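You operate a simulated robot arm through the tools that you are given. There is no shell and no other tool.

The job below is to be done with a simulated two-armed robot. You get a single attempt, and the scene is never put back.

## Task
Clamp the seat in the holder and wax its middle with the orange pad block.
Fine: wax from the open teal tin; put the block back. A coat counts when it lies all over at full strength: go over it till it gets no stronger.

Only the result counts: the job must be done as asked and must still hold three seconds after the hand-in. Knocking over, shifting, dropping, spilling or breaking anything else fails it.

## Robot
Two 6-joint arms with fingered hands on one trunk, hanging from a carriage that runs on a gantry, over the field with the corners [0.687, -1.032], [2.601, 0.243], [1.891, 1.308], [-0.023, 0.033] (x, y) and turns from -344 to 344 degrees about z. Base frame: it is fixed where the carriage stands at the start and does not move with it; the origin is on the floor, on the carriage's upright axis, x ahead of it, y to its left, z up. Units: m, degrees, N and s.
The left shoulder is at the start at [0.04, 0.152, 1.502], the right one opposite. With the tool pointing down near the work surface each hand reaches from about 0.42 to 0.72 m from the robot's upright axis, wherever it stands, measured 20 degrees to its own side. Places, roughly: orange pad block (8x6x4 cm) [2.7, 0.1, 0.8]; plywood seat (24x27x2 cm) [2.3, 0.2, 0.8]; pocket of the board holder [2.3, 0.2, 0.8]; red holder paddle [2.1, 0, 0.9]; teal pad block [2.75, 0.25, 0.75]; wide teal tin [2.5, 0.5, 0.75]. Payload 4 kg a hand.
The TCP of each hand is the grasp point between the finger pads, 0.03 m short of the fingertips. In the tool frame z runs along the fingers and y along their closing line. The gripper opens to 0.104 m; its body begins 0.035 m behind the TCP. The gripper is a hand of 5 fingers: y runs from the thumb to the fingers, the wrist lies at [-0.015, -0.104, -0.178] in the tool frame.
Orientation is that of the tool frame in the base frame, as a unit quaternion [x, y, z, w]. With the fingers straight down and the wrist toward the robot, the tool's x, y and z point along [0, 1, 0], [1, 0, 0] and [0, 0, -1] of the base frame.

## Interface
- The arms move only by the tool move_arm. It takes "left_deltas", "right_deltas" or both (then of equal length, played together; a hand with none holds still); each is a list of rows, each a list of 6 numbers: the shift along the tool's x, y, z in m, then the turn, a rotation vector about the tool's x, y, z in degrees. In form: [[x, y, z, rx, ry, rz], ...]. A call has 1 to 20 rows; each row shifts and turns the commanded pose from where the row before left it, along the tool's axes as they then stand. Each row takes 0.2 s and may step no farther than 0.05 m and 8.6 degrees from the row before; otherwise, the whole call is refused. Where a pose cannot be reached the arm comes as near as it can. A force on the tool above 40 N (or 10 N above the force at the start of the call, whichever is more), or a blocked arm, ends the call early, and 0.2 s more pass. In this call time passes only in rows, and 0.2 s behind the last. The reply holds the time, the measured pose of the TCP, the force on the tool along the base axes, the opening and the grip force, in the units named above and with some noise, with the torque about the TCP (base axes, N m) and any sound that the robot's microphone picked up, and new pictures: "pictures" is both (left out), scene, wrist or none (wrist: the cameras of the hands that moved).
- Cameras (640 x 400 px; columns grow to the right, rows downward): "scene" is now at [0.2335, 0.0155, 1.7877]; the picture's right is [0.19, -0.98, 0.00], its down [-0.77, -0.15, -0.62] and it looks along [0.61, 0.12, -0.79] (base axes); focal length 284 px, centre (320, 200). "left" rides on the left gripper at [-0.06, -0.083, -0.12] in its tool frame; the picture's right is [-0.79, -0.29, 0.54], its down [0.56, -0.71, 0.44] and it looks along [0.26, 0.65, 0.72] (tool axes); focal length 234 px, centre (320, 200). "right" rides on the right gripper at [0.06, -0.084, -0.12] in its tool frame; the picture's right is [-0.79, 0.29, -0.54], its down [-0.56, -0.71, 0.44] and it looks along [-0.26, 0.65, 0.72] (tool axes); focal length 234 px, centre (320, 200). There is no depth. A picture from a camera that has moved, and an enlarged one, comes with that camera's place and axes in the base frame and with its lens.
- lift_body(by): slides the trunk up (or, below 0, down) by that many m; the arms and the scene camera ride with it, the base frame stays. It gives what a move gives, with no picture.
- drive_base(legs): drives the robot by 1 to 6 legs, each [ahead, left, turn to the left] in m, m and degrees, along the robot's own axes; the way and the turn of a leg run together, so that a leg with both is an arc; at most 1.5 m and 180 degrees a leg. The arms and the cameras ride along, it lands a little off, and it stops where it bumps. It keeps to its track: a leg is cut to what the track allows. It gives what a move gives, and a new picture of the scene camera.
- curl_fingers(index, middle, ring, little, thumb_bend, thumb_turn, hand): sets how far each is bent, from 0 (flat) to 1 (curled in); at 0.3 the hand is open as for a grip, at 0.7 the pads meet at the TCP. One left out holds its place. A second passes; each finger stops where it meets its share of the squeeze, and holds until it gets a number again. It is the only way to open and close the hand. It gives what a move gives, with no picture; readings hold the bend of each and the force on index, middle, ring, little, thumb and palm. thumb_turn goes from beside the hand (0) to across from the fingers (1), as for a grip.
- pan_tilt(pan, tilt): turns the head with the scene camera to pan (to the left, within 86 degrees either way) and tilt (down, from -29 to 69), counted from straight ahead of the robot. It gives what a move gives, and a new picture of the scene camera.
- enlarge(camera, box): a new picture of the part [left, top, right, bottom] of that camera's present view, enlarged. It takes no simulated time.
- finish_job(): hands the job in; it is judged then, once.

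Places have to be worked out from the pictures, the camera data and where the tool is seen. Open the grippers and draw the arms clear of the work before you hand the job in, unless the task says otherwise.

The tools are called after ">>>" by a JSON object that holds its "method" and its "body". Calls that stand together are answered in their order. move_arm: Moves the arms, as the interface text tells. Its arguments: {"type":"object","properties":{"left_deltas":{"type":"array","items":{"type":"array","items":{"type":"number"}}},"right_deltas":{"type":"array","items":{"type":"array","items":{"type":"number"}}},"pictures":{"type":"string","enum":["both","scene","wrist","none"]}},"required":[]} The other tools are called the same way: lift_body (by) moves the trunk up or down; curl_fingers (index, middle, ring, little, thumb_bend, thumb_turn, hand) moves the fingers one by one; drive_base (legs) drives the base; pan_tilt (pan, tilt) turns the head that bears the scene camera; enlarge (camera, box) takes an enlarged picture of a part of a camera's view; finish_job () hands the job in.

At the start:

```text
time: 0.0
left_eef_pos: [0.5746, 0.2385, 1.0496]
left_tool_rot: [0.707, 0.708, 0.0, 0.0]
left_ft_force: [0.2, 0.2, 0.1]
left_torque: [-0.02, 0.05, -0.01]
left_width: 0.1037
left_grasp_force: 0.0
left_shape: jaw
left_bend: [0.3, 0.3, 0.3, 0.3, 0.3, 0.97]
left_finger forces: [0.0, 0.0, 0.0, 0.1, 0.1, 0.0]
right_eef_pos: [0.5606, -0.2696, 1.0727]
right_tool_rot: [0.707, 0.707, 0.0, 0.0]
right_ft_force: [0.0, -0.5, 0.2]
right_torque: [0.01, -0.02, 0.02]
right_width: 0.1037
right_grasp_force: 0.0
right_shape: jaw
right_bend: [0.3, 0.3, 0.3, 0.3, 0.3, 0.97]
right_finger forces: [0.1, 0.1, 0.1, 0.1, 0.1, 0.0]
trunk travel left (down, up): [-0.675, 0.125]
robot x, y, heading: [-0.0003, -0.0003, 0.1]
head pan, tilt (commanded): [10.9, 51.9]
```

scene: 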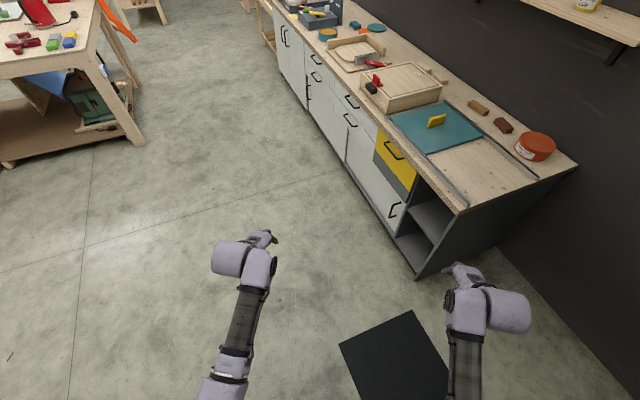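
right: 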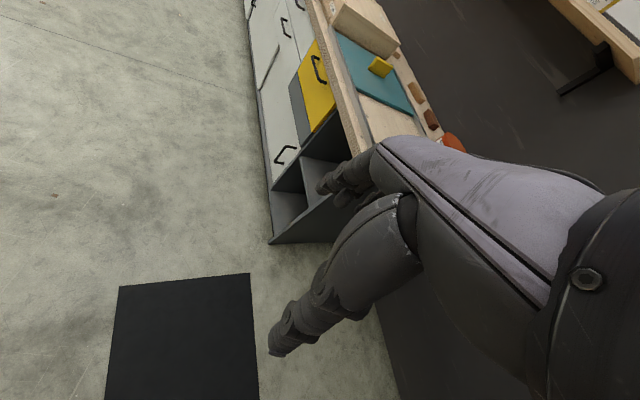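
left: 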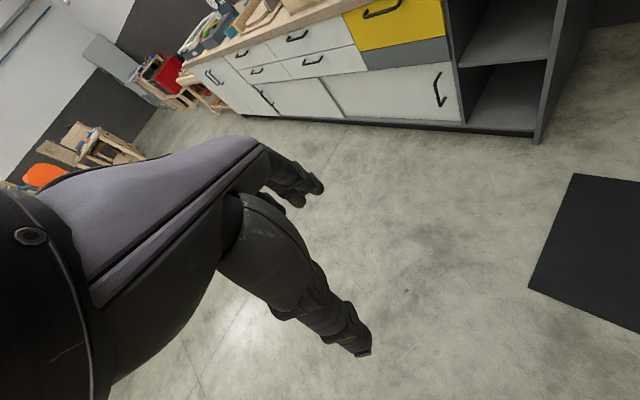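

I'll first look closely at the far part of the bench where the holder, pad blocks and tins seem to be.

>>> {"method": "enlarge", "body": {"camera": "scene", "box": [260, 0, 480, 138]}}

>>> {"method": "pan_tilt", "body": {"pan": 10, "tilt": 25}}

```text
2.90 times, centred on (370, 69) of scene
camera zoom: at [0.2335, 0.0155, 1.7877], right [0.19, -0.98, 0.0], down [-0.77, -0.15, -0.62], along [0.61, 0.12, -0.79], focal length 823 px, centre (175, 580)
```

zoom: 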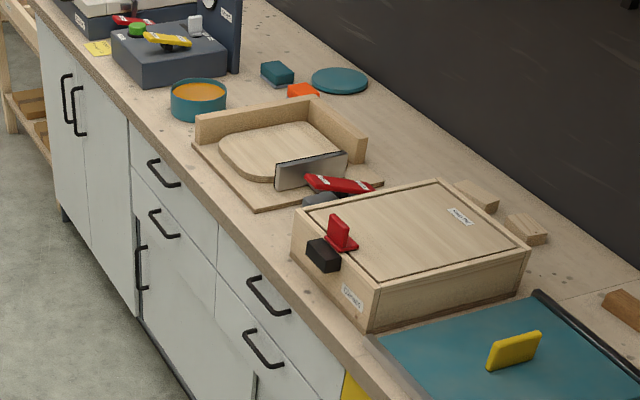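

```text
time: 0.9
left_eef_pos: [0.5759, 0.2385, 1.049]
left_tool_rot: [0.707, 0.707, 0.001, 0.0]
left_ft_force: [0.1, 0.2, 0.0]
left_torque: [-0.03, -0.03, 0.01]
left_width: 0.1037
left_grasp_force: 0.1
left_shape: jaw
left_bend: [0.3, 0.3, 0.3, 0.3, 0.3, 0.97]
left_finger forces: [0.0, 0.0, 0.0, 0.1, 0.1, 0.0]
right_eef_pos: [0.5614, -0.2692, 1.0719]
right_tool_rot: [0.707, 0.707, 0.0, 0.0]
right_ft_force: [-0.1, -0.3, 0.2]
right_torque: [0.02, 0.01, -0.02]
right_width: 0.1035
right_grasp_force: 0.0
right_shape: jaw
right_bend: [0.3, 0.3, 0.3, 0.3, 0.3, 0.97]
right_finger forces: [0.1, 0.1, 0.0, 0.0, 0.1, 0.0]
trunk travel left (down, up): [-0.675, 0.125]
robot x, y, heading: [0.0019, 0.0009, -0.2]
head pan, tilt (commanded): [10.0, 25.0]
camera scene: at [0.2503, 0.0172, 1.8276], right [0.17, -0.98, 0.0], down [-0.42, -0.07, -0.91], along [0.89, 0.16, -0.42], focal length 284 px, centre (320, 200)
```

scene: 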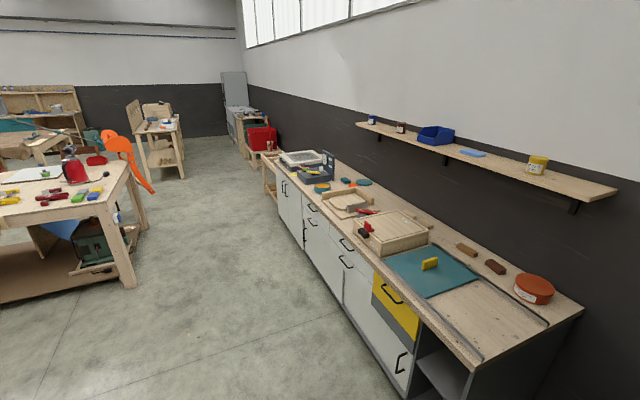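

The holder with the seat sits on the far half of the bench on the right. I'll turn to face the bench and drive sideways along it, keeping well back from it.

>>> {"method": "lift_body", "body": {"by": 0.12}}

>>> {"method": "drive_base", "body": {"legs": [[0, 0, -56.3], [0.1, 1.3, 0], [0.1, 0.7, 0]]}}

```text
time: 2.4
left_eef_pos: [0.5761, 0.2387, 1.1692]
left_tool_rot: [0.707, 0.707, 0.0, 0.0]
left_ft_force: [-0.8, 0.6, 0.4]
left_torque: [0.04, 0.01, -0.01]
left_width: 0.1037
left_grasp_force: 0.2
left_shape: jaw
left_bend: [0.3, 0.3, 0.3, 0.3, 0.3, 0.97]
left_finger forces: [0.1, 0.1, 0.0, 0.0, 0.0, 0.1]
right_eef_pos: [0.5612, -0.2693, 1.1924]
right_tool_rot: [0.707, 0.707, 0.0, 0.0]
right_ft_force: [-0.9, 1.2, -0.6]
right_torque: [0.03, 0.01, 0.01]
right_width: 0.1037
right_grasp_force: 0.0
right_shape: jaw
right_bend: [0.3, 0.3, 0.3, 0.3, 0.3, 0.97]
right_finger forces: [0.0, 0.0, 0.0, 0.1, 0.1, 0.0]
trunk travel left (down, up): [-0.795, 0.005]
robot x, y, heading: [-0.0004, 0.0011, 0.1]
head pan, tilt (commanded): [10.0, 25.0]
```

```text
time: 15.0
left_eef_pos: [2.3027, 0.6239, 1.1689]
left_tool_rot: [0.954, 0.3, 0.0, 0.001]
left_ft_force: [0.0, 0.0, -0.2]
left_torque: [0.0, 0.0, 0.01]
left_width: 0.1038
left_grasp_force: 0.0
left_shape: jaw
left_bend: [0.3, 0.3, 0.3, 0.3, 0.3, 0.97]
left_finger forces: [0.1, 0.0, 0.0, 0.0, 0.1, 0.1]
right_eef_pos: [1.8776, 0.3457, 1.1922]
right_tool_rot: [0.954, 0.299, 0.0, 0.0]
right_ft_force: [0.2, 0.0, 0.8]
right_torque: [0.03, 0.01, -0.02]
right_width: 0.1036
right_grasp_force: 0.0
right_shape: jaw
right_bend: [0.3, 0.3, 0.3, 0.3, 0.3, 0.97]
right_finger forces: [0.0, 0.0, 0.0, 0.0, 0.1, 0.0]
trunk travel left (down, up): [-0.795, 0.005]
robot x, y, heading: [1.7776, 0.9565, -54.7]
head pan, tilt (commanded): [10.0, 25.0]
camera scene: at [1.933, 0.7636, 1.9477], right [-0.71, -0.71, 0.0], down [-0.3, 0.3, -0.91], along [0.64, -0.64, -0.42], focal length 284 px, centre (320, 200)
```

scene: 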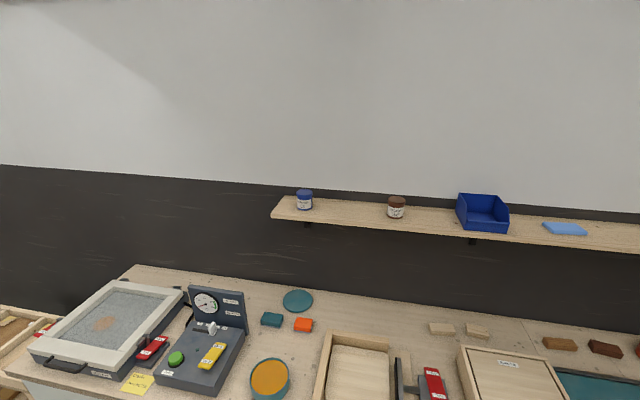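

I'm now opposite the holder at a safe distance. I'll tilt the head down for a full view of the work area.

>>> {"method": "pan_tilt", "body": {"pan": 0, "tilt": 50}}

```text
time: 15.9
left_eef_pos: [2.3015, 0.6252, 1.1688]
left_tool_rot: [0.954, 0.3, 0.001, 0.0]
left_ft_force: [-0.3, 0.5, -1.0]
left_torque: [-0.02, 0.01, 0.02]
left_width: 0.1036
left_grasp_force: 0.0
left_shape: jaw
left_bend: [0.3, 0.3, 0.3, 0.3, 0.3, 0.97]
left_finger forces: [0.1, 0.1, 0.0, 0.0, 0.0, 0.0]
right_eef_pos: [1.8782, 0.343, 1.1932]
right_tool_rot: [0.954, 0.3, -0.001, 0.0]
right_ft_force: [0.6, -0.2, 0.1]
right_torque: [0.01, -0.02, -0.02]
right_width: 0.1039
right_grasp_force: 0.1
right_shape: jaw
right_bend: [0.3, 0.3, 0.3, 0.3, 0.3, 0.97]
right_finger forces: [0.0, 0.1, 0.0, 0.0, 0.0, 0.0]
trunk travel left (down, up): [-0.795, 0.005]
robot x, y, heading: [1.7781, 0.9609, -54.9]
head pan, tilt (commanded): [0.0, 50.0]
camera scene: at [1.9121, 0.7657, 1.9103], right [-0.82, -0.57, 0.0], down [-0.44, 0.63, -0.64], along [0.37, -0.53, -0.77], focal length 284 px, centre (320, 200)
```

scene: 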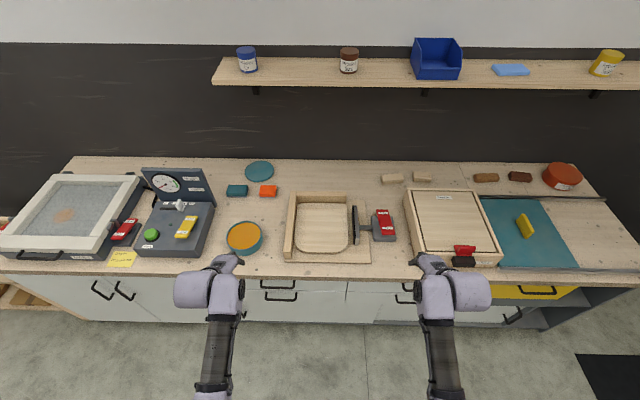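

>>> {"method": "enlarge", "body": {"camera": "scene", "box": [200, 150, 440, 300]}}

>>> {"method": "enlarge", "body": {"camera": "scene", "box": [270, 170, 420, 280]}}

>>> {"method": "enlarge", "body": {"camera": "scene", "box": [0, 140, 240, 290]}}

>>> {"method": "enlarge", "body": {"camera": "scene", "box": [380, 150, 620, 300]}}

```text
2.67 times, centred on (320, 225) of scene
camera zoom: at [1.9121, 0.7657, 1.9103], right [-0.82, -0.57, 0.0], down [-0.44, 0.63, -0.64], along [0.37, -0.53, -0.77], focal length 757 px, centre (320, 133)
```

zoom: 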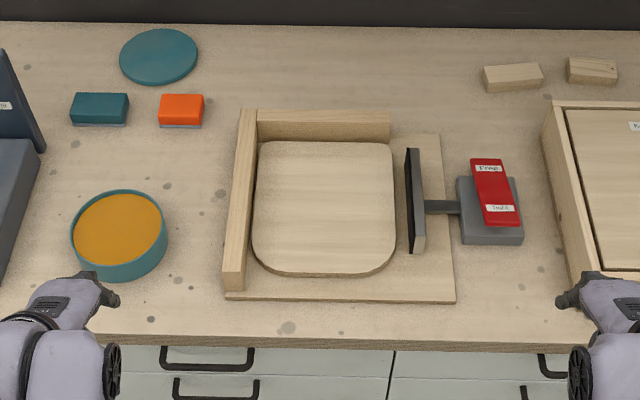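

```text
3.64 times, centred on (345, 225) of scene
camera zoom: at [1.9121, 0.7657, 1.9103], right [-0.82, -0.57, 0.0], down [-0.44, 0.63, -0.64], along [0.37, -0.53, -0.77], focal length 1032 px, centre (229, 109)
```

zoom: 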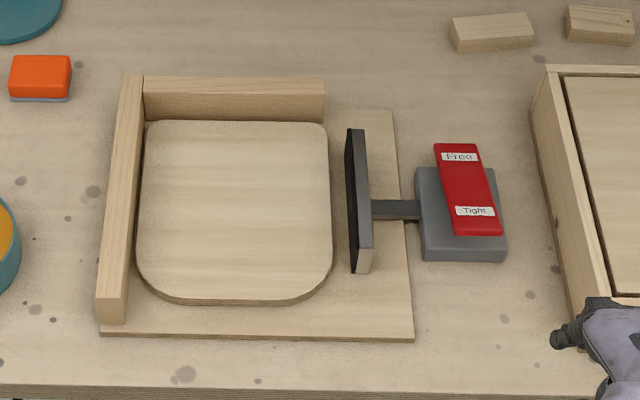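

```text
2.67 times, centred on (120, 215) of scene
camera zoom: at [1.9121, 0.7657, 1.9103], right [-0.82, -0.57, 0.0], down [-0.44, 0.63, -0.64], along [0.37, -0.53, -0.77], focal length 757 px, centre (853, 160)
```

zoom: 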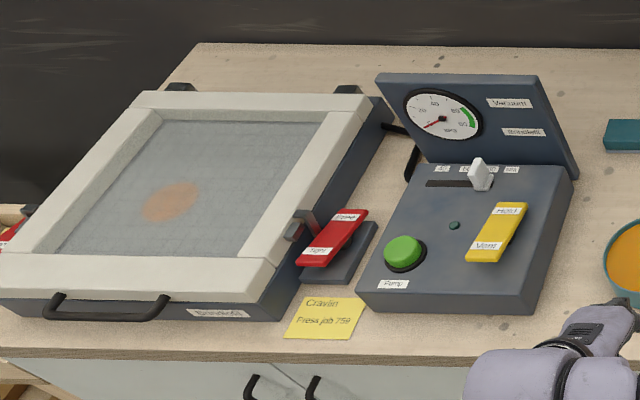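

```text
2.67 times, centred on (500, 225) of scene
camera zoom: at [1.9121, 0.7657, 1.9103], right [-0.82, -0.57, 0.0], down [-0.44, 0.63, -0.64], along [0.37, -0.53, -0.77], focal length 757 px, centre (-160, 133)
```

zoom: 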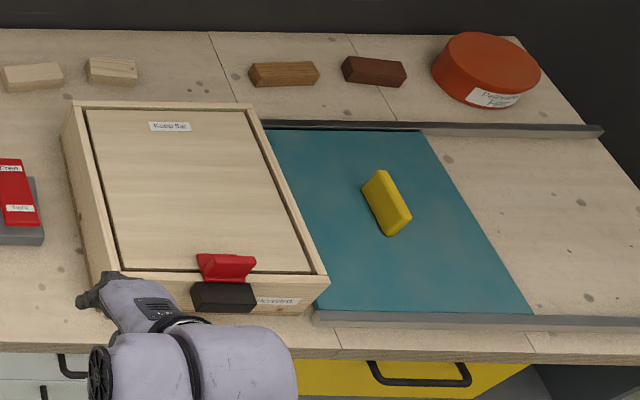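

The holder's red paddle is labelled "Free" at its far end and "Tight" at its near end; the jaw stands to the right of the seat with a gap. The open tin, orange pad block and teal pad block lie to the left. I'll move ahead toward the bench with the hands still high.

>>> {"method": "drive_base", "body": {"legs": [[0.38, 0, -1.4]]}}

>>> {"method": "pan_tilt", "body": {"pan": 0, "tilt": 62}}

```text
time: 18.3
left_eef_pos: [2.5097, 0.2975, 1.1698]
left_tool_rot: [0.957, 0.289, -0.001, -0.001]
left_ft_force: [0.3, 0.0, -0.5]
left_torque: [-0.01, 0.01, 0.02]
left_width: 0.1037
left_grasp_force: 0.0
left_shape: jaw
left_bend: [0.3, 0.3, 0.3, 0.3, 0.3, 0.97]
left_finger forces: [0.0, 0.0, 0.0, 0.1, 0.0, 0.0]
right_eef_pos: [2.0794, 0.0255, 1.1934]
right_tool_rot: [0.957, 0.29, -0.001, 0.0]
right_ft_force: [1.0, -0.3, 0.2]
right_torque: [0.01, -0.02, -0.01]
right_width: 0.1036
right_grasp_force: 0.1
right_shape: jaw
right_bend: [0.3, 0.3, 0.3, 0.3, 0.3, 0.97]
right_finger forces: [0.0, 0.1, 0.0, 0.0, 0.0, 0.1]
trunk travel left (down, up): [-0.795, 0.005]
robot x, y, heading: [1.9936, 0.6428, -56.5]
head pan, tilt (commanded): [0.0, 50.0]
camera scene: at [2.1238, 0.4466, 1.9102], right [-0.83, -0.56, 0.0], down [-0.43, 0.64, -0.64], along [0.36, -0.53, -0.77], focal length 284 px, centre (320, 200)
```

scene: 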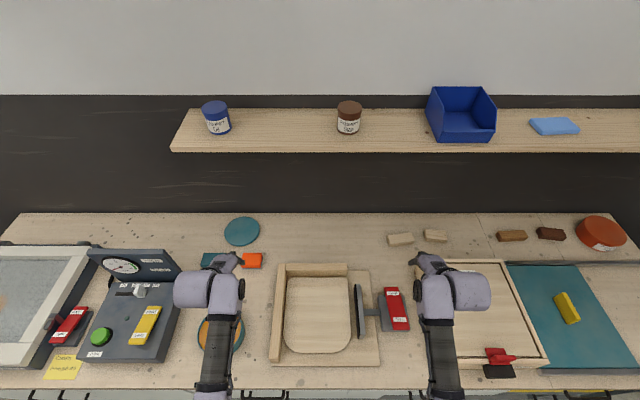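

```text
time: 19.1
left_eef_pos: [2.5105, 0.296, 1.169]
left_tool_rot: [0.957, 0.29, 0.0, -0.001]
left_ft_force: [0.0, 0.3, 0.4]
left_torque: [0.0, -0.02, 0.03]
left_width: 0.1036
left_grasp_force: 0.0
left_shape: jaw
left_bend: [0.3, 0.3, 0.3, 0.3, 0.3, 0.97]
left_finger forces: [0.1, 0.0, 0.1, 0.0, 0.0, 0.0]
right_eef_pos: [2.08, 0.0263, 1.1934]
right_tool_rot: [0.957, 0.29, 0.0, 0.0]
right_ft_force: [-0.9, 0.2, -0.2]
right_torque: [-0.01, -0.05, 0.03]
right_width: 0.1038
right_grasp_force: 0.0
right_shape: jaw
right_bend: [0.3, 0.3, 0.3, 0.3, 0.3, 0.97]
right_finger forces: [0.1, 0.1, 0.0, 0.1, 0.0, 0.0]
trunk travel left (down, up): [-0.795, 0.005]
robot x, y, heading: [1.9913, 0.6428, -56.1]
head pan, tilt (commanded): [0.0, 62.0]
camera scene: at [2.1168, 0.4571, 1.8954], right [-0.83, -0.56, 0.0], down [-0.49, 0.73, -0.47], along [0.26, -0.39, -0.88], focal length 284 px, centre (320, 200)
```

scene: 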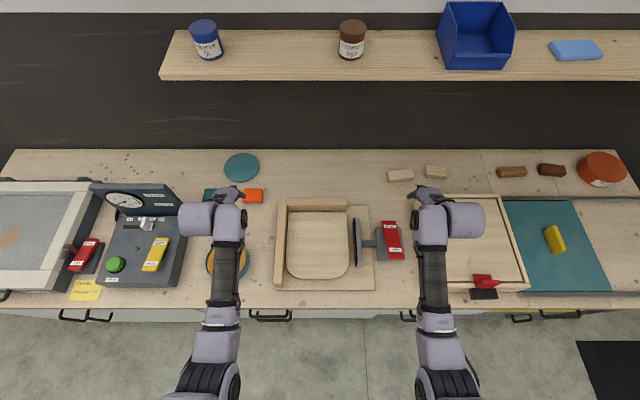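

>>> {"method": "enlarge", "body": {"camera": "scene", "box": [260, 180, 420, 300]}}

>>> {"method": "enlarge", "body": {"camera": "scene", "box": [340, 200, 420, 260]}}

>>> {"method": "enlarge", "body": {"camera": "right", "box": [0, 0, 640, 400]}}

>>> {"method": "enlarge", "body": {"camera": "left", "box": [0, 0, 640, 400]}}

```text
3.33 times, centred on (340, 240) of scene
camera zoom: at [2.1168, 0.4571, 1.8954], right [-0.83, -0.56, 0.0], down [-0.49, 0.73, -0.47], along [0.26, -0.39, -0.88], focal length 946 px, centre (253, 67)
```

zoom: 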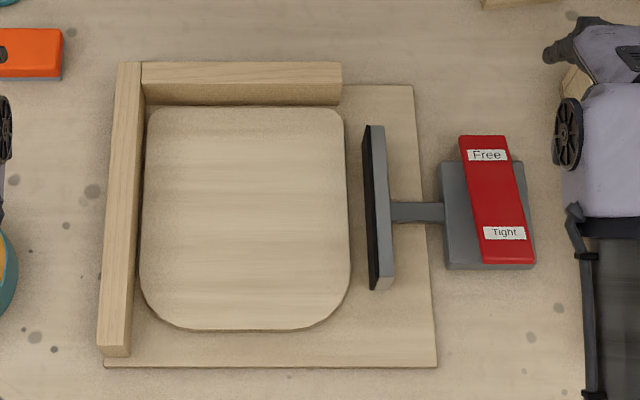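

```text
6.67 times, centred on (380, 230) of scene
camera zoom: at [2.1168, 0.4571, 1.8954], right [-0.83, -0.56, 0.0], down [-0.49, 0.73, -0.47], along [0.26, -0.39, -0.88], focal length 1893 px, centre (-80, 0)
```

zoom: 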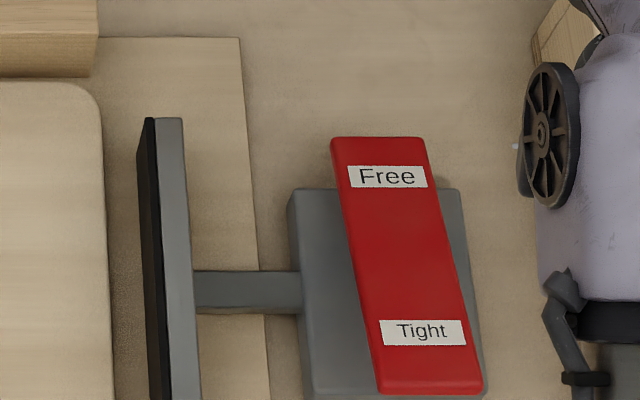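

```text
1.00 times, centred on (320, 200) of right (not enlarged: the box is as wide or as high as the picture)
camera zoom: at [2.0847, 0.1286, 1.3136], right [-0.5, -0.68, 0.54], down [-0.86, 0.28, -0.44], along [0.14, -0.68, -0.72], focal length 234 px, centre (320, 200)
```

zoom: 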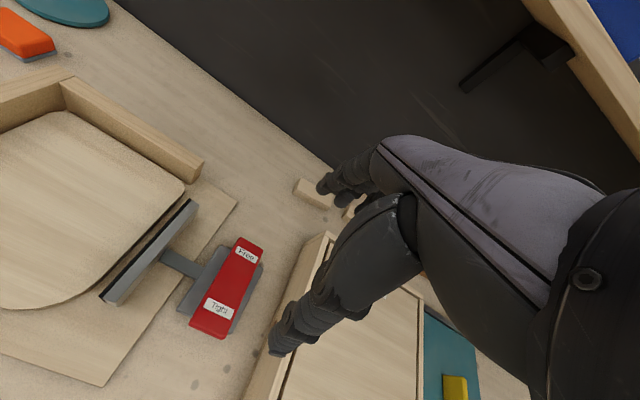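

```text
1.00 times, centred on (320, 200) of left (not enlarged: the box is as wide or as high as the picture)
camera zoom: at [2.4128, 0.3323, 1.2883], right [-0.82, -0.2, -0.54], down [0.07, 0.9, -0.44], along [0.57, -0.4, -0.72], focal length 234 px, centre (320, 200)
```

zoom: 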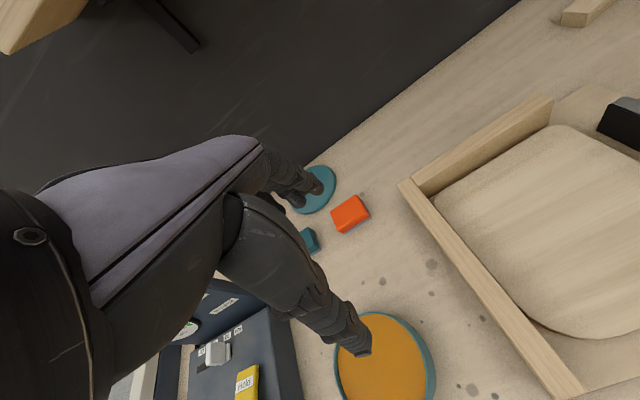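

The paddle is a rocker whose "Tight" (near) end stands raised at about (2.07, 0.04, 0.90), almost right under the right hand. I'll bring the right fingertips together to make a pusher, lower the trunk back to its start height, and look again.

>>> {"method": "curl_fingers", "body": {"hand": "right", "index": 0.7, "middle": 0.7, "ring": 0.7, "little": 0.7, "thumb_bend": 0.7}}

>>> {"method": "lift_body", "body": {"by": -0.12}}

>>> {"method": "enlarge", "body": {"camera": "right", "box": [0, 0, 640, 400]}}

>>> {"method": "enlarge", "body": {"camera": "scene", "box": [180, 140, 480, 328]}}

>>> {"method": "enlarge", "body": {"camera": "left", "box": [0, 0, 640, 400]}}

```text
time: 20.1
left_eef_pos: [2.5109, 0.2966, 1.1686]
left_tool_rot: [0.957, 0.289, 0.0, 0.0]
left_ft_force: [-0.1, -0.2, 0.7]
left_torque: [0.01, 0.01, 0.03]
left_width: 0.1038
left_grasp_force: 0.1
left_shape: jaw
left_bend: [0.3, 0.3, 0.3, 0.3, 0.3, 0.97]
left_finger forces: [0.0, 0.0, 0.0, 0.1, 0.0, 0.1]
right_eef_pos: [2.0801, 0.0262, 1.1926]
right_tool_rot: [0.957, 0.29, 0.001, 0.0]
right_ft_force: [-0.9, -0.5, -0.9]
right_torque: [-0.04, 0.03, 0.0]
right_width: 0.0017
right_grasp_force: 0.1
right_shape: fingers
right_bend: [0.7, 0.7, 0.7, 0.7, 0.7, 0.97]
right_finger forces: [0.1, 0.0, 0.0, 0.0, 0.0, 0.0]
trunk travel left (down, up): [-0.795, 0.005]
robot x, y, heading: [1.9914, 0.6413, -56.4]
head pan, tilt (commanded): [0.0, 62.0]
```

```text
time: 21.6
left_eef_pos: [2.5109, 0.2963, 1.05]
left_tool_rot: [0.957, 0.29, 0.0, 0.0]
left_ft_force: [0.2, 0.8, 0.1]
left_torque: [0.01, -0.04, 0.03]
left_width: 0.104
left_grasp_force: 0.1
left_shape: jaw
left_bend: [0.3, 0.3, 0.3, 0.3, 0.3, 0.97]
left_finger forces: [0.0, 0.0, 0.1, 0.0, 0.1, 0.1]
right_eef_pos: [2.0797, 0.0261, 1.0735]
right_tool_rot: [0.957, 0.29, 0.0, 0.0]
right_ft_force: [-0.6, 0.4, 0.4]
right_torque: [0.01, 0.0, -0.01]
right_width: 0.0017
right_grasp_force: 0.1
right_shape: fingers
right_bend: [0.7, 0.7, 0.7, 0.7, 0.7, 0.97]
right_finger forces: [0.1, 0.0, 0.0, 0.1, 0.0, 0.0]
trunk travel left (down, up): [-0.675, 0.125]
robot x, y, heading: [1.9931, 0.643, -56.3]
head pan, tilt (commanded): [0.0, 62.0]
```

```text
1.00 times, centred on (320, 200) of right (not enlarged: the box is as wide or as high as the picture)
camera zoom: at [2.0848, 0.1286, 1.1937], right [-0.5, -0.68, 0.54], down [-0.86, 0.28, -0.44], along [0.14, -0.68, -0.72], focal length 234 px, centre (320, 200)
```

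zoom: 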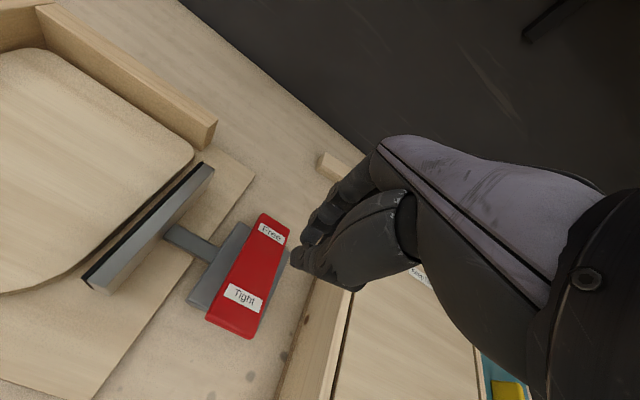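

```text
2.13 times, centred on (330, 234) of scene
camera zoom: at [2.1168, 0.4571, 1.7754], right [-0.83, -0.56, 0.0], down [-0.49, 0.73, -0.47], along [0.26, -0.39, -0.88], focal length 604 px, centre (299, 128)
```

zoom: 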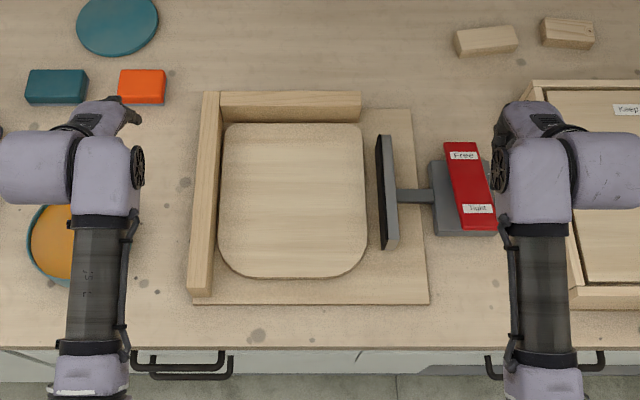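

```text
1.00 times, centred on (320, 200) of left (not enlarged: the box is as wide or as high as the picture)
camera zoom: at [2.4129, 0.3322, 1.1684], right [-0.82, -0.2, -0.54], down [0.07, 0.9, -0.44], along [0.57, -0.4, -0.72], focal length 234 px, centre (320, 200)
```

zoom: 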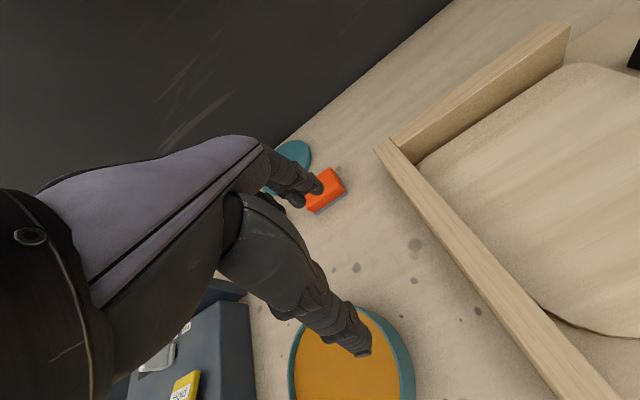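

The paddle's "Tight" end is at about (2.065, 0.045, 0.90), with its near edge around (2.05, 0.06). I'll shift the right hand 2.5 cm toward me and come down to just above it.

>>> {"method": "move_arm", "body": {"right_deltas": [[-0.003, -0.025, 0, 0, 0, 0], [0, 0, 0.04, 0, 0, 0], [0, 0, 0.04, 0, 0, 0], [0, 0, 0.03, 0, 0, 0]], "pictures": "both"}}

```text
time: 22.6
left_eef_pos: [2.5108, 0.2967, 1.049]
left_tool_rot: [0.957, 0.29, 0.001, 0.0]
left_ft_force: [1.0, -0.5, -1.2]
left_torque: [-0.02, 0.02, -0.01]
left_width: 0.1037
left_grasp_force: 0.0
left_shape: jaw
left_bend: [0.3, 0.3, 0.3, 0.3, 0.3, 0.97]
left_finger forces: [0.1, 0.1, 0.1, 0.0, 0.0, 0.0]
right_eef_pos: [2.0648, 0.0459, 0.9641]
right_tool_rot: [0.957, 0.29, 0.0, 0.0]
right_ft_force: [1.1, 0.3, 0.2]
right_torque: [0.01, -0.02, -0.02]
right_width: 0.0015
right_grasp_force: 0.0
right_shape: fingers
right_bend: [0.7, 0.7, 0.7, 0.7, 0.7, 0.97]
right_finger forces: [0.0, 0.1, 0.0, 0.0, 0.0, 0.1]
trunk travel left (down, up): [-0.675, 0.125]
robot x, y, heading: [1.993, 0.6431, -56.3]
head pan, tilt (commanded): [0.0, 62.0]
camera scene: at [2.1167, 0.4572, 1.7754], right [-0.83, -0.56, 0.0], down [-0.49, 0.73, -0.47], along [0.26, -0.39, -0.88], focal length 284 px, centre (320, 200)
camera right: at [2.0699, 0.1486, 1.0844], right [-0.5, -0.68, 0.54], down [-0.86, 0.28, -0.44], along [0.14, -0.68, -0.72], focal length 234 px, centre (320, 200)
```

scene: 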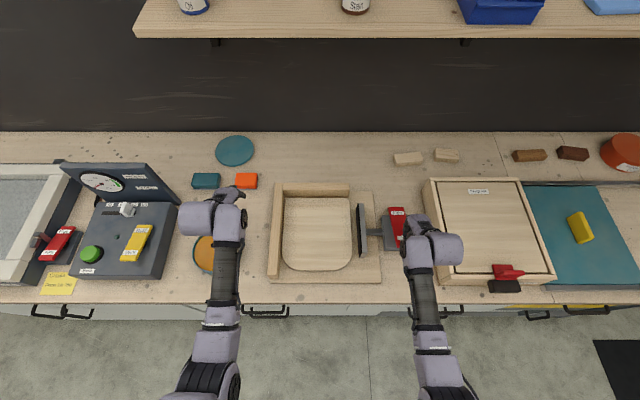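
right: 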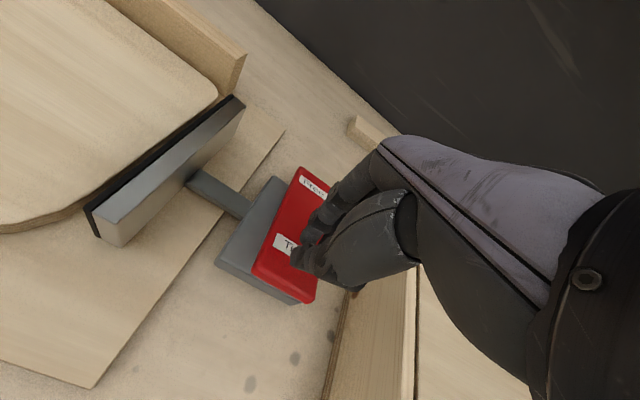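

The fingertips hover right over the "Tight" end. I'll press down in small steps and watch the force and sound.

>>> {"method": "move_arm", "body": {"right_deltas": [[0, 0, 0.015, 0, 0, 0], [0, 0, 0.01, 0, 0, 0], [0, 0, 0.01, 0, 0, 0], [0, 0, 0.005, 0, 0, 0]], "pictures": "wrist"}}

```text
time: 23.6
left_eef_pos: [2.5101, 0.2973, 1.0483]
left_tool_rot: [0.957, 0.29, 0.0, 0.0]
left_ft_force: [-0.4, -0.1, 0.5]
left_torque: [-0.01, -0.01, -0.01]
left_width: 0.1038
left_grasp_force: 0.0
left_shape: jaw
left_bend: [0.3, 0.3, 0.3, 0.3, 0.3, 0.97]
left_finger forces: [0.0, 0.0, 0.0, 0.1, 0.0, 0.0]
right_eef_pos: [2.0649, 0.0458, 0.922]
right_tool_rot: [0.957, 0.29, 0.0, 0.0]
right_ft_force: [-0.1, -0.5, 0.6]
right_torque: [0.0, 0.02, 0.01]
right_width: 0.0011
right_grasp_force: 0.1
right_shape: fingers
right_bend: [0.7, 0.7, 0.7, 0.7, 0.7, 0.97]
right_finger forces: [0.0, 0.0, 0.1, 0.0, 0.2, 0.0]
trunk travel left (down, up): [-0.675, 0.125]
robot x, y, heading: [1.9911, 0.6449, -56.3]
head pan, tilt (commanded): [0.0, 62.0]
camera right: at [2.0693, 0.1483, 1.0434], right [-0.5, -0.68, 0.54], down [-0.86, 0.28, -0.44], along [0.14, -0.68, -0.72], focal length 234 px, centre (320, 200)
```

right: 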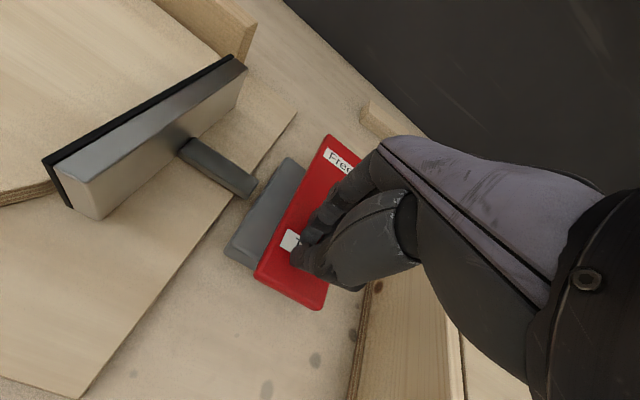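

No real contact force yet; the tips are about at the paddle's face. I'll keep pressing down slowly.

>>> {"method": "move_arm", "body": {"right_deltas": [[0, 0, 0.01, 0, 0, 0], [0, 0, 0.01, 0, 0, 0], [0, 0, 0.01, 0, 0, 0]], "pictures": "wrist"}}

```text
time: 24.3
left_eef_pos: [2.5095, 0.296, 1.0477]
left_tool_rot: [0.957, 0.29, 0.0, 0.0]
left_ft_force: [1.0, 0.0, -0.3]
left_torque: [0.01, -0.02, 0.01]
left_width: 0.1036
left_grasp_force: 0.1
left_shape: jaw
left_bend: [0.3, 0.3, 0.3, 0.3, 0.3, 0.97]
left_finger forces: [0.0, 0.0, 0.0, 0.1, 0.0, 0.0]
right_eef_pos: [2.0681, 0.0398, 0.9055]
right_tool_rot: [0.957, 0.29, 0.002, 0.011]
right_ft_force: [-2.8, 8.5, 20.0]
right_torque: [0.32, 0.12, -0.04]
right_width: 0.0
right_grasp_force: 12.8
right_shape: fingers
right_bend: [0.71, 0.71, 0.71, 0.7, 0.68, 0.97]
right_finger forces: [12.2, 4.9, 1.8, 0.0, 5.7, 0.0]
trunk travel left (down, up): [-0.675, 0.125]
robot x, y, heading: [1.9965, 0.6442, -56.1]
head pan, tilt (commanded): [0.0, 62.0]
stopped in row 3 (right hand): the force on the tool passed its limit at 58 N (the readings are from after the stop); the commanded pose is now the measured one
camera right: at [2.0716, 0.1436, 1.0242], right [-0.5, -0.67, 0.55], down [-0.85, 0.27, -0.45], along [0.15, -0.69, -0.7], focal length 234 px, centre (320, 200)
```

right: 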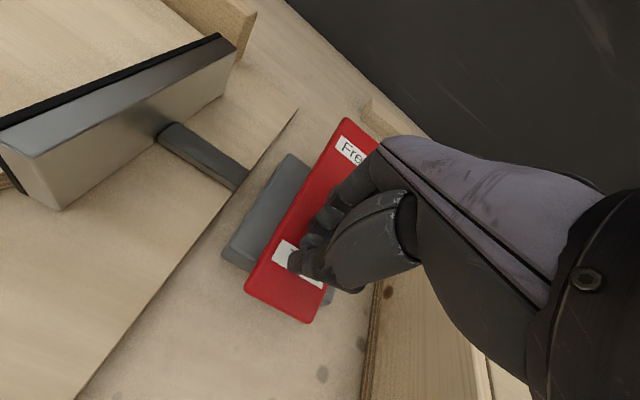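

The force spiked to 58 N with the tips at z≈0.875. I'll back off upward and look at whether the rocker and jaw moved.

>>> {"method": "move_arm", "body": {"right_deltas": [[0, 0, -0.03, 0, 0, 0], [0, 0, -0.04, 0, 0, 0], [0, 0, -0.04, 0, 0, 0]], "pictures": "both"}}

>>> {"method": "enlarge", "body": {"camera": "scene", "box": [250, 170, 450, 295]}}

```text
time: 25.1
left_eef_pos: [2.5097, 0.2961, 1.0495]
left_tool_rot: [0.957, 0.29, -0.001, -0.001]
left_ft_force: [0.8, 0.0, 0.2]
left_torque: [-0.03, 0.02, 0.03]
left_width: 0.1036
left_grasp_force: 0.0
left_shape: jaw
left_bend: [0.3, 0.3, 0.3, 0.3, 0.3, 0.97]
left_finger forces: [0.0, 0.0, 0.1, 0.1, 0.0, 0.1]
right_eef_pos: [2.0663, 0.0417, 1.0143]
right_tool_rot: [0.957, 0.289, 0.002, 0.008]
right_ft_force: [0.7, -0.4, -0.5]
right_torque: [-0.01, 0.0, 0.04]
right_width: 0.0014
right_grasp_force: 0.1
right_shape: fingers
right_bend: [0.7, 0.7, 0.7, 0.7, 0.7, 0.97]
right_finger forces: [0.0, 0.0, 0.0, 0.0, 0.0, 0.0]
trunk travel left (down, up): [-0.675, 0.125]
robot x, y, heading: [1.9936, 0.6406, -56.4]
head pan, tilt (commanded): [0.0, 62.0]
camera scene: at [2.1168, 0.4571, 1.7753], right [-0.83, -0.56, 0.0], down [-0.49, 0.73, -0.47], along [0.26, -0.39, -0.88], focal length 284 px, centre (320, 200)
camera right: at [2.0702, 0.1464, 1.1331], right [-0.5, -0.67, 0.55], down [-0.85, 0.27, -0.45], along [0.15, -0.69, -0.71], focal length 234 px, centre (320, 200)
```

scene: 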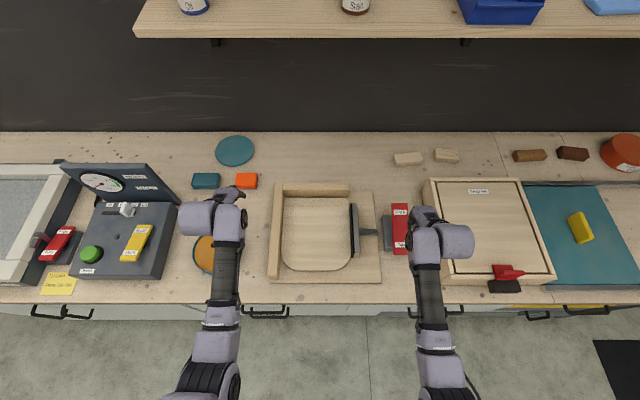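
right: 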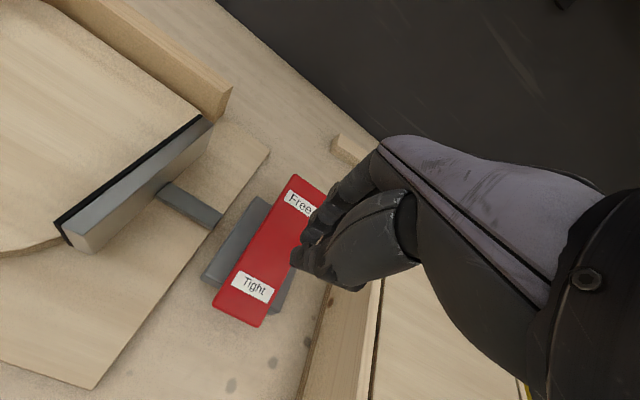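

```text
3.20 times, centred on (350, 232) of scene
camera zoom: at [2.1168, 0.4571, 1.7753], right [-0.83, -0.56, 0.0], down [-0.49, 0.73, -0.47], along [0.26, -0.39, -0.88], focal length 908 px, centre (224, 96)
```

zoom: 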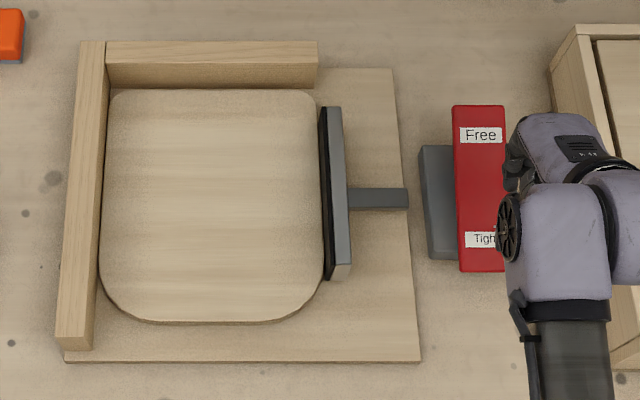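

The rocker has flipped: the "Tight" end is down and the jaw's black pad now presses against the seat. Next is the orange block, at about (2.695, 0.115, top z≈0.81); I'll raise the right hand clear and drive ahead so the left hand can reach it.

>>> {"method": "move_arm", "body": {"right_deltas": [[0, 0, -0.04, 0, 0, 0], [0, 0, -0.04, 0, 0, 0], [0, 0, -0.03, 0, 0, 0]], "pictures": "none"}}

>>> {"method": "drive_base", "body": {"legs": [[0.2, 0.04, 0]]}}

>>> {"method": "enlarge", "body": {"camera": "left", "box": [0, 0, 640, 400]}}

```text
time: 25.9
left_eef_pos: [2.5099, 0.2966, 1.0486]
left_tool_rot: [0.957, 0.29, 0.0, 0.0]
left_ft_force: [-0.5, -0.3, -0.6]
left_torque: [0.01, -0.02, -0.02]
left_width: 0.1037
left_grasp_force: 0.1
left_shape: jaw
left_bend: [0.3, 0.3, 0.3, 0.3, 0.3, 0.97]
left_finger forces: [0.0, 0.0, 0.0, 0.1, 0.0, 0.0]
right_eef_pos: [2.0647, 0.0449, 1.1222]
right_tool_rot: [0.957, 0.29, 0.003, 0.008]
right_ft_force: [0.7, 0.0, -0.2]
right_torque: [0.01, -0.04, 0.03]
right_width: 0.0013
right_grasp_force: 0.0
right_shape: fingers
right_bend: [0.7, 0.7, 0.7, 0.7, 0.7, 0.97]
right_finger forces: [0.0, 0.1, 0.0, 0.0, 0.0, 0.0]
trunk travel left (down, up): [-0.675, 0.125]
robot x, y, heading: [1.9904, 0.6426, -56.1]
head pan, tilt (commanded): [0.0, 62.0]
```

```text
time: 27.5
left_eef_pos: [2.6561, 0.1535, 1.0502]
left_tool_rot: [0.957, 0.292, 0.0, 0.0]
left_ft_force: [-0.9, -0.6, 0.2]
left_torque: [0.05, -0.03, 0.02]
left_width: 0.1037
left_grasp_force: 0.1
left_shape: jaw
left_bend: [0.3, 0.3, 0.3, 0.3, 0.3, 0.97]
left_finger forces: [0.0, 0.1, 0.0, 0.0, 0.0, 0.0]
right_eef_pos: [2.2108, -0.1003, 1.1225]
right_tool_rot: [0.957, 0.291, 0.002, 0.008]
right_ft_force: [-0.3, -0.7, 0.1]
right_torque: [-0.03, 0.02, 0.03]
right_width: 0.0016
right_grasp_force: 0.0
right_shape: fingers
right_bend: [0.7, 0.7, 0.7, 0.7, 0.7, 0.97]
right_finger forces: [0.0, 0.0, 0.0, 0.0, 0.0, 0.0]
trunk travel left (down, up): [-0.675, 0.125]
robot x, y, heading: [2.1398, 0.4976, -55.8]
head pan, tilt (commanded): [0.0, 62.0]
camera scene: at [2.2618, 0.313, 1.7754], right [-0.83, -0.56, 0.0], down [-0.49, 0.73, -0.47], along [0.26, -0.39, -0.88], focal length 284 px, centre (320, 200)
```

scene: 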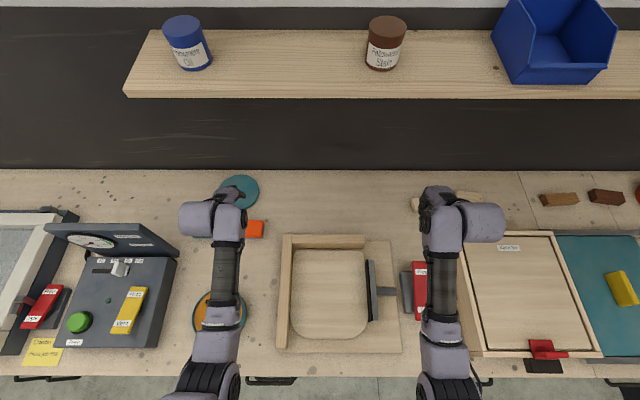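

```text
1.00 times, centred on (320, 200) of left (not enlarged: the box is as wide or as high as the picture)
camera zoom: at [2.5584, 0.1889, 1.1684], right [-0.82, -0.2, -0.54], down [0.07, 0.9, -0.44], along [0.57, -0.39, -0.72], focal length 234 px, centre (320, 200)
```

zoom: 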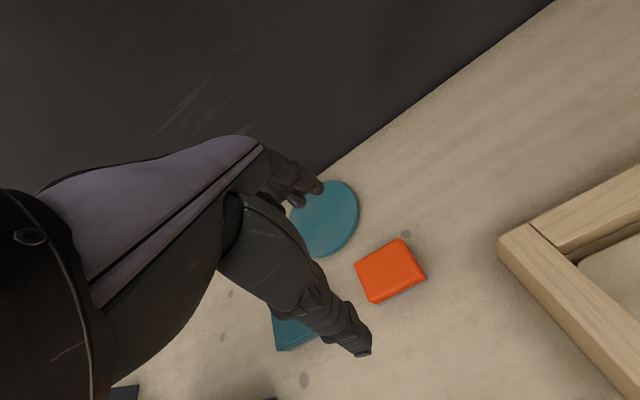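

The block's top centre works out to about (2.681, 0.124, 0.815), 8 cm along the bench and 6 cm across, which suits the hand's closing line. I'll shift the left hand over it and lower to about 0.90.

>>> {"method": "move_arm", "body": {"left_deltas": [[0.004, 0.0385, 0, 0, 0, 0], [0, 0, 0.04, 0, 0, 0], [0, 0, 0.04, 0, 0, 0], [0, 0, 0.04, 0, 0, 0], [0, 0, 0.03, 0, 0, 0]], "pictures": "both"}}

>>> {"method": "enlarge", "body": {"camera": "left", "box": [240, 160, 480, 310]}}

>>> {"method": "enlarge", "body": {"camera": "scene", "box": [170, 150, 330, 250]}}

```text
time: 28.7
left_eef_pos: [2.6826, 0.1234, 0.8988]
left_tool_rot: [0.956, 0.292, 0.0, 0.0]
left_ft_force: [0.3, -0.4, -0.6]
left_torque: [-0.01, -0.02, -0.01]
left_width: 0.1035
left_grasp_force: 0.0
left_shape: jaw
left_bend: [0.3, 0.3, 0.3, 0.3, 0.3, 0.97]
left_finger forces: [0.0, 0.0, 0.0, 0.0, 0.0, 0.0]
right_eef_pos: [2.2119, -0.1005, 1.122]
right_tool_rot: [0.957, 0.29, 0.002, 0.007]
right_ft_force: [-1.1, -0.6, -1.4]
right_torque: [0.01, 0.04, 0.02]
right_width: 0.0013
right_grasp_force: 0.1
right_shape: fingers
right_bend: [0.7, 0.7, 0.7, 0.7, 0.7, 0.97]
right_finger forces: [0.0, 0.0, 0.0, 0.0, 0.0, 0.0]
trunk travel left (down, up): [-0.675, 0.125]
robot x, y, heading: [2.137, 0.496, -56.0]
head pan, tilt (commanded): [0.0, 62.0]
camera scene: at [2.2617, 0.3131, 1.7754], right [-0.83, -0.56, 0.0], down [-0.49, 0.73, -0.47], along [0.26, -0.39, -0.88], focal length 284 px, centre (320, 200)
camera left: at [2.5857, 0.1583, 1.0177], right [-0.82, -0.2, -0.54], down [0.07, 0.9, -0.44], along [0.57, -0.39, -0.72], focal length 234 px, centre (320, 200)
```

scene: 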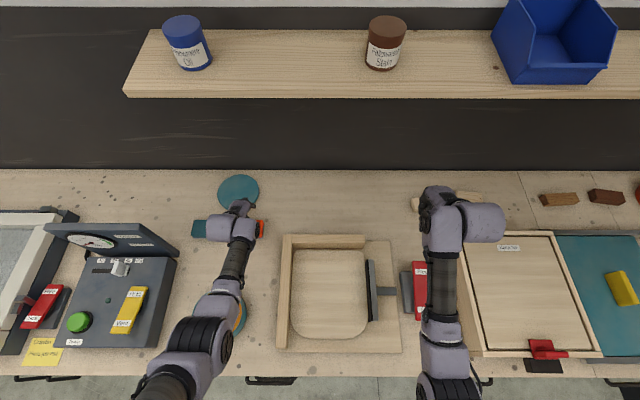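
left: 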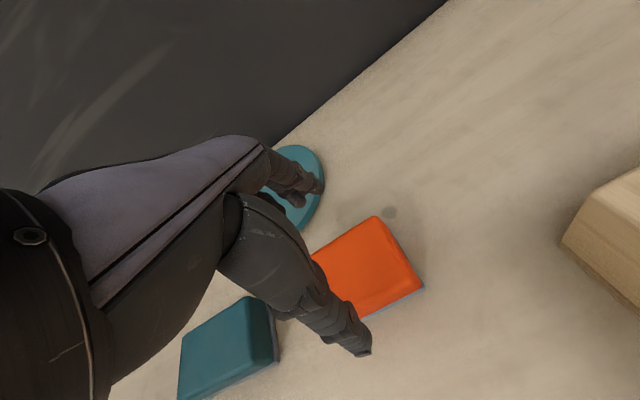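

```text
2.67 times, centred on (360, 235) of left
camera zoom: at [2.5857, 0.1583, 1.0177], right [-0.82, -0.2, -0.54], down [0.07, 0.9, -0.44], along [0.57, -0.39, -0.72], focal length 624 px, centre (213, 107)
```

zoom: 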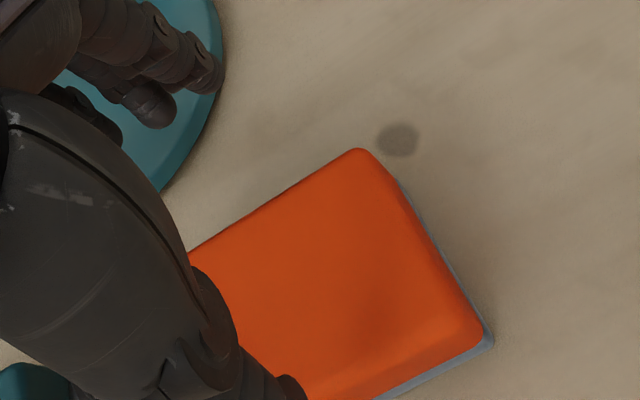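

```text
4.00 times, centred on (250, 200) of scene
camera zoom: at [2.2617, 0.3131, 1.7754], right [-0.83, -0.56, 0.0], down [-0.49, 0.73, -0.47], along [0.26, -0.39, -0.88], focal length 1136 px, centre (600, 200)
```

zoom: 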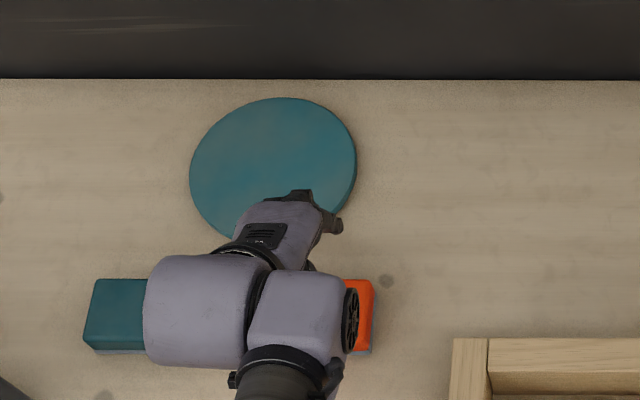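

The block sits between the open fingers in the view, but its exact height is uncertain by about 2 cm. I'll nudge the hand 6 mm toward me to centre it and come down a bit more, then look.

>>> {"method": "move_arm", "body": {"left_deltas": [[0, -0.006, 0.01, 0, 0, 0], [0, 0, 0.01, 0, 0, 0], [0, 0, 0.01, 0, 0, 0], [0, 0, 0.005, 0, 0, 0]], "pictures": "wrist"}}

>>> {"method": "enlarge", "body": {"camera": "left", "box": [200, 150, 440, 300]}}

```text
time: 29.7
left_eef_pos: [2.6777, 0.1299, 0.8641]
left_tool_rot: [0.957, 0.291, 0.0, 0.0]
left_ft_force: [-1.0, 0.1, 0.5]
left_torque: [-0.01, 0.0, 0.01]
left_width: 0.1036
left_grasp_force: 0.1
left_shape: jaw
left_bend: [0.3, 0.3, 0.3, 0.3, 0.3, 0.97]
left_finger forces: [0.0, 0.0, 0.1, 0.0, 0.0, 0.0]
right_eef_pos: [2.2116, -0.0989, 1.1228]
right_tool_rot: [0.957, 0.291, 0.002, 0.007]
right_ft_force: [0.1, 0.1, -0.3]
right_torque: [0.01, 0.03, -0.02]
right_width: 0.0011
right_grasp_force: 0.1
right_shape: fingers
right_bend: [0.7, 0.7, 0.7, 0.7, 0.7, 0.97]
right_finger forces: [0.0, 0.1, 0.1, 0.1, 0.0, 0.1]
trunk travel left (down, up): [-0.675, 0.125]
robot x, y, heading: [2.1342, 0.4988, -56.0]
head pan, tilt (commanded): [0.0, 62.0]
camera left: at [2.5799, 0.1648, 0.9829], right [-0.82, -0.2, -0.54], down [0.07, 0.9, -0.44], along [0.57, -0.39, -0.72], focal length 234 px, centre (320, 200)
```

left: 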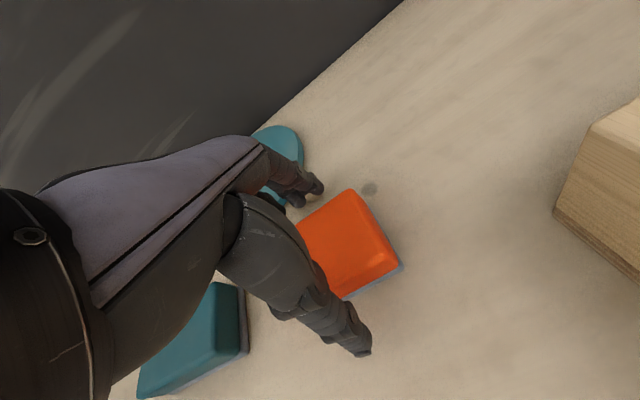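

```text
2.67 times, centred on (320, 225) of left
camera zoom: at [2.5799, 0.1648, 0.9829], right [-0.82, -0.2, -0.54], down [0.07, 0.9, -0.44], along [0.57, -0.39, -0.72], focal length 624 px, centre (320, 133)
```

zoom: 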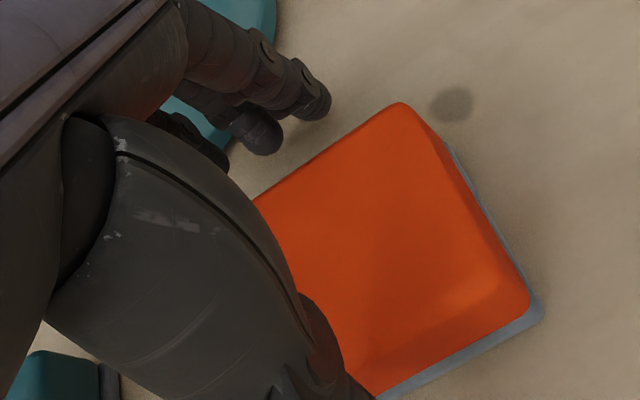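

Comparing the two close pictures puts the block's top at z≈0.85 and centre near (2.673, 0.133), so the bench is around 0.81. I'll centre by another 5 mm and lower 8 mm, checking the forces.

>>> {"method": "move_arm", "body": {"left_deltas": [[-0.002, -0.005, 0, 0, 0, 0], [0, 0, 0.004, 0, 0, 0], [0, 0, 0.004, 0, 0, 0]], "pictures": "wrist"}}

>>> {"method": "enlarge", "body": {"camera": "left", "box": [200, 150, 440, 300]}}

```text
time: 30.5
left_eef_pos: [2.6728, 0.1324, 0.855]
left_tool_rot: [0.957, 0.291, 0.0, 0.0]
left_ft_force: [-0.2, -0.8, 0.7]
left_torque: [-0.04, -0.02, 0.0]
left_width: 0.1036
left_grasp_force: 0.0
left_shape: jaw
left_bend: [0.3, 0.3, 0.3, 0.3, 0.3, 0.97]
left_finger forces: [0.0, 0.0, 0.1, 0.1, 0.0, 0.1]
right_eef_pos: [2.2126, -0.1001, 1.1222]
right_tool_rot: [0.957, 0.291, 0.002, 0.007]
right_ft_force: [0.5, 0.1, 0.4]
right_torque: [0.0, 0.02, 0.01]
right_width: 0.0012
right_grasp_force: 0.0
right_shape: fingers
right_bend: [0.7, 0.7, 0.7, 0.7, 0.7, 0.97]
right_finger forces: [0.0, 0.1, 0.0, 0.0, 0.1, 0.0]
trunk travel left (down, up): [-0.675, 0.125]
robot x, y, heading: [2.1355, 0.4991, -56.0]
head pan, tilt (commanded): [0.0, 62.0]
camera left: at [2.5755, 0.168, 0.9749], right [-0.82, -0.2, -0.54], down [0.07, 0.9, -0.44], along [0.57, -0.39, -0.72], focal length 234 px, centre (320, 200)
```

left: 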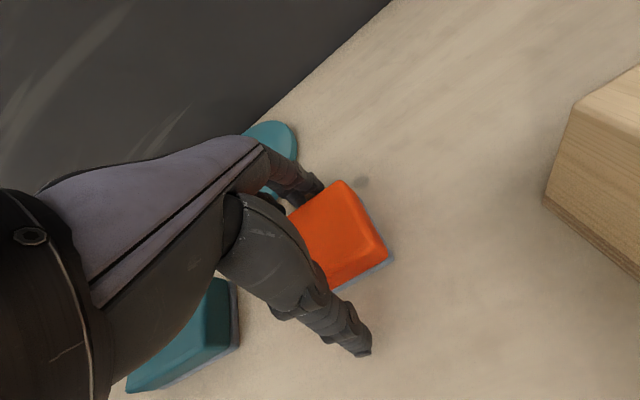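

```text
2.67 times, centred on (320, 225) of left
camera zoom: at [2.5755, 0.168, 0.9749], right [-0.82, -0.2, -0.54], down [0.07, 0.9, -0.44], along [0.57, -0.39, -0.72], focal length 624 px, centre (320, 133)
```

zoom: 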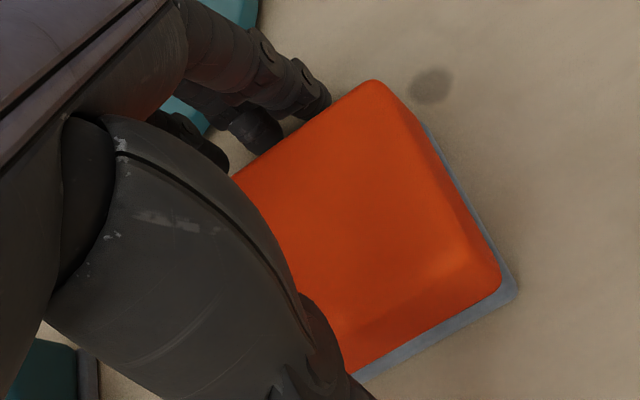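

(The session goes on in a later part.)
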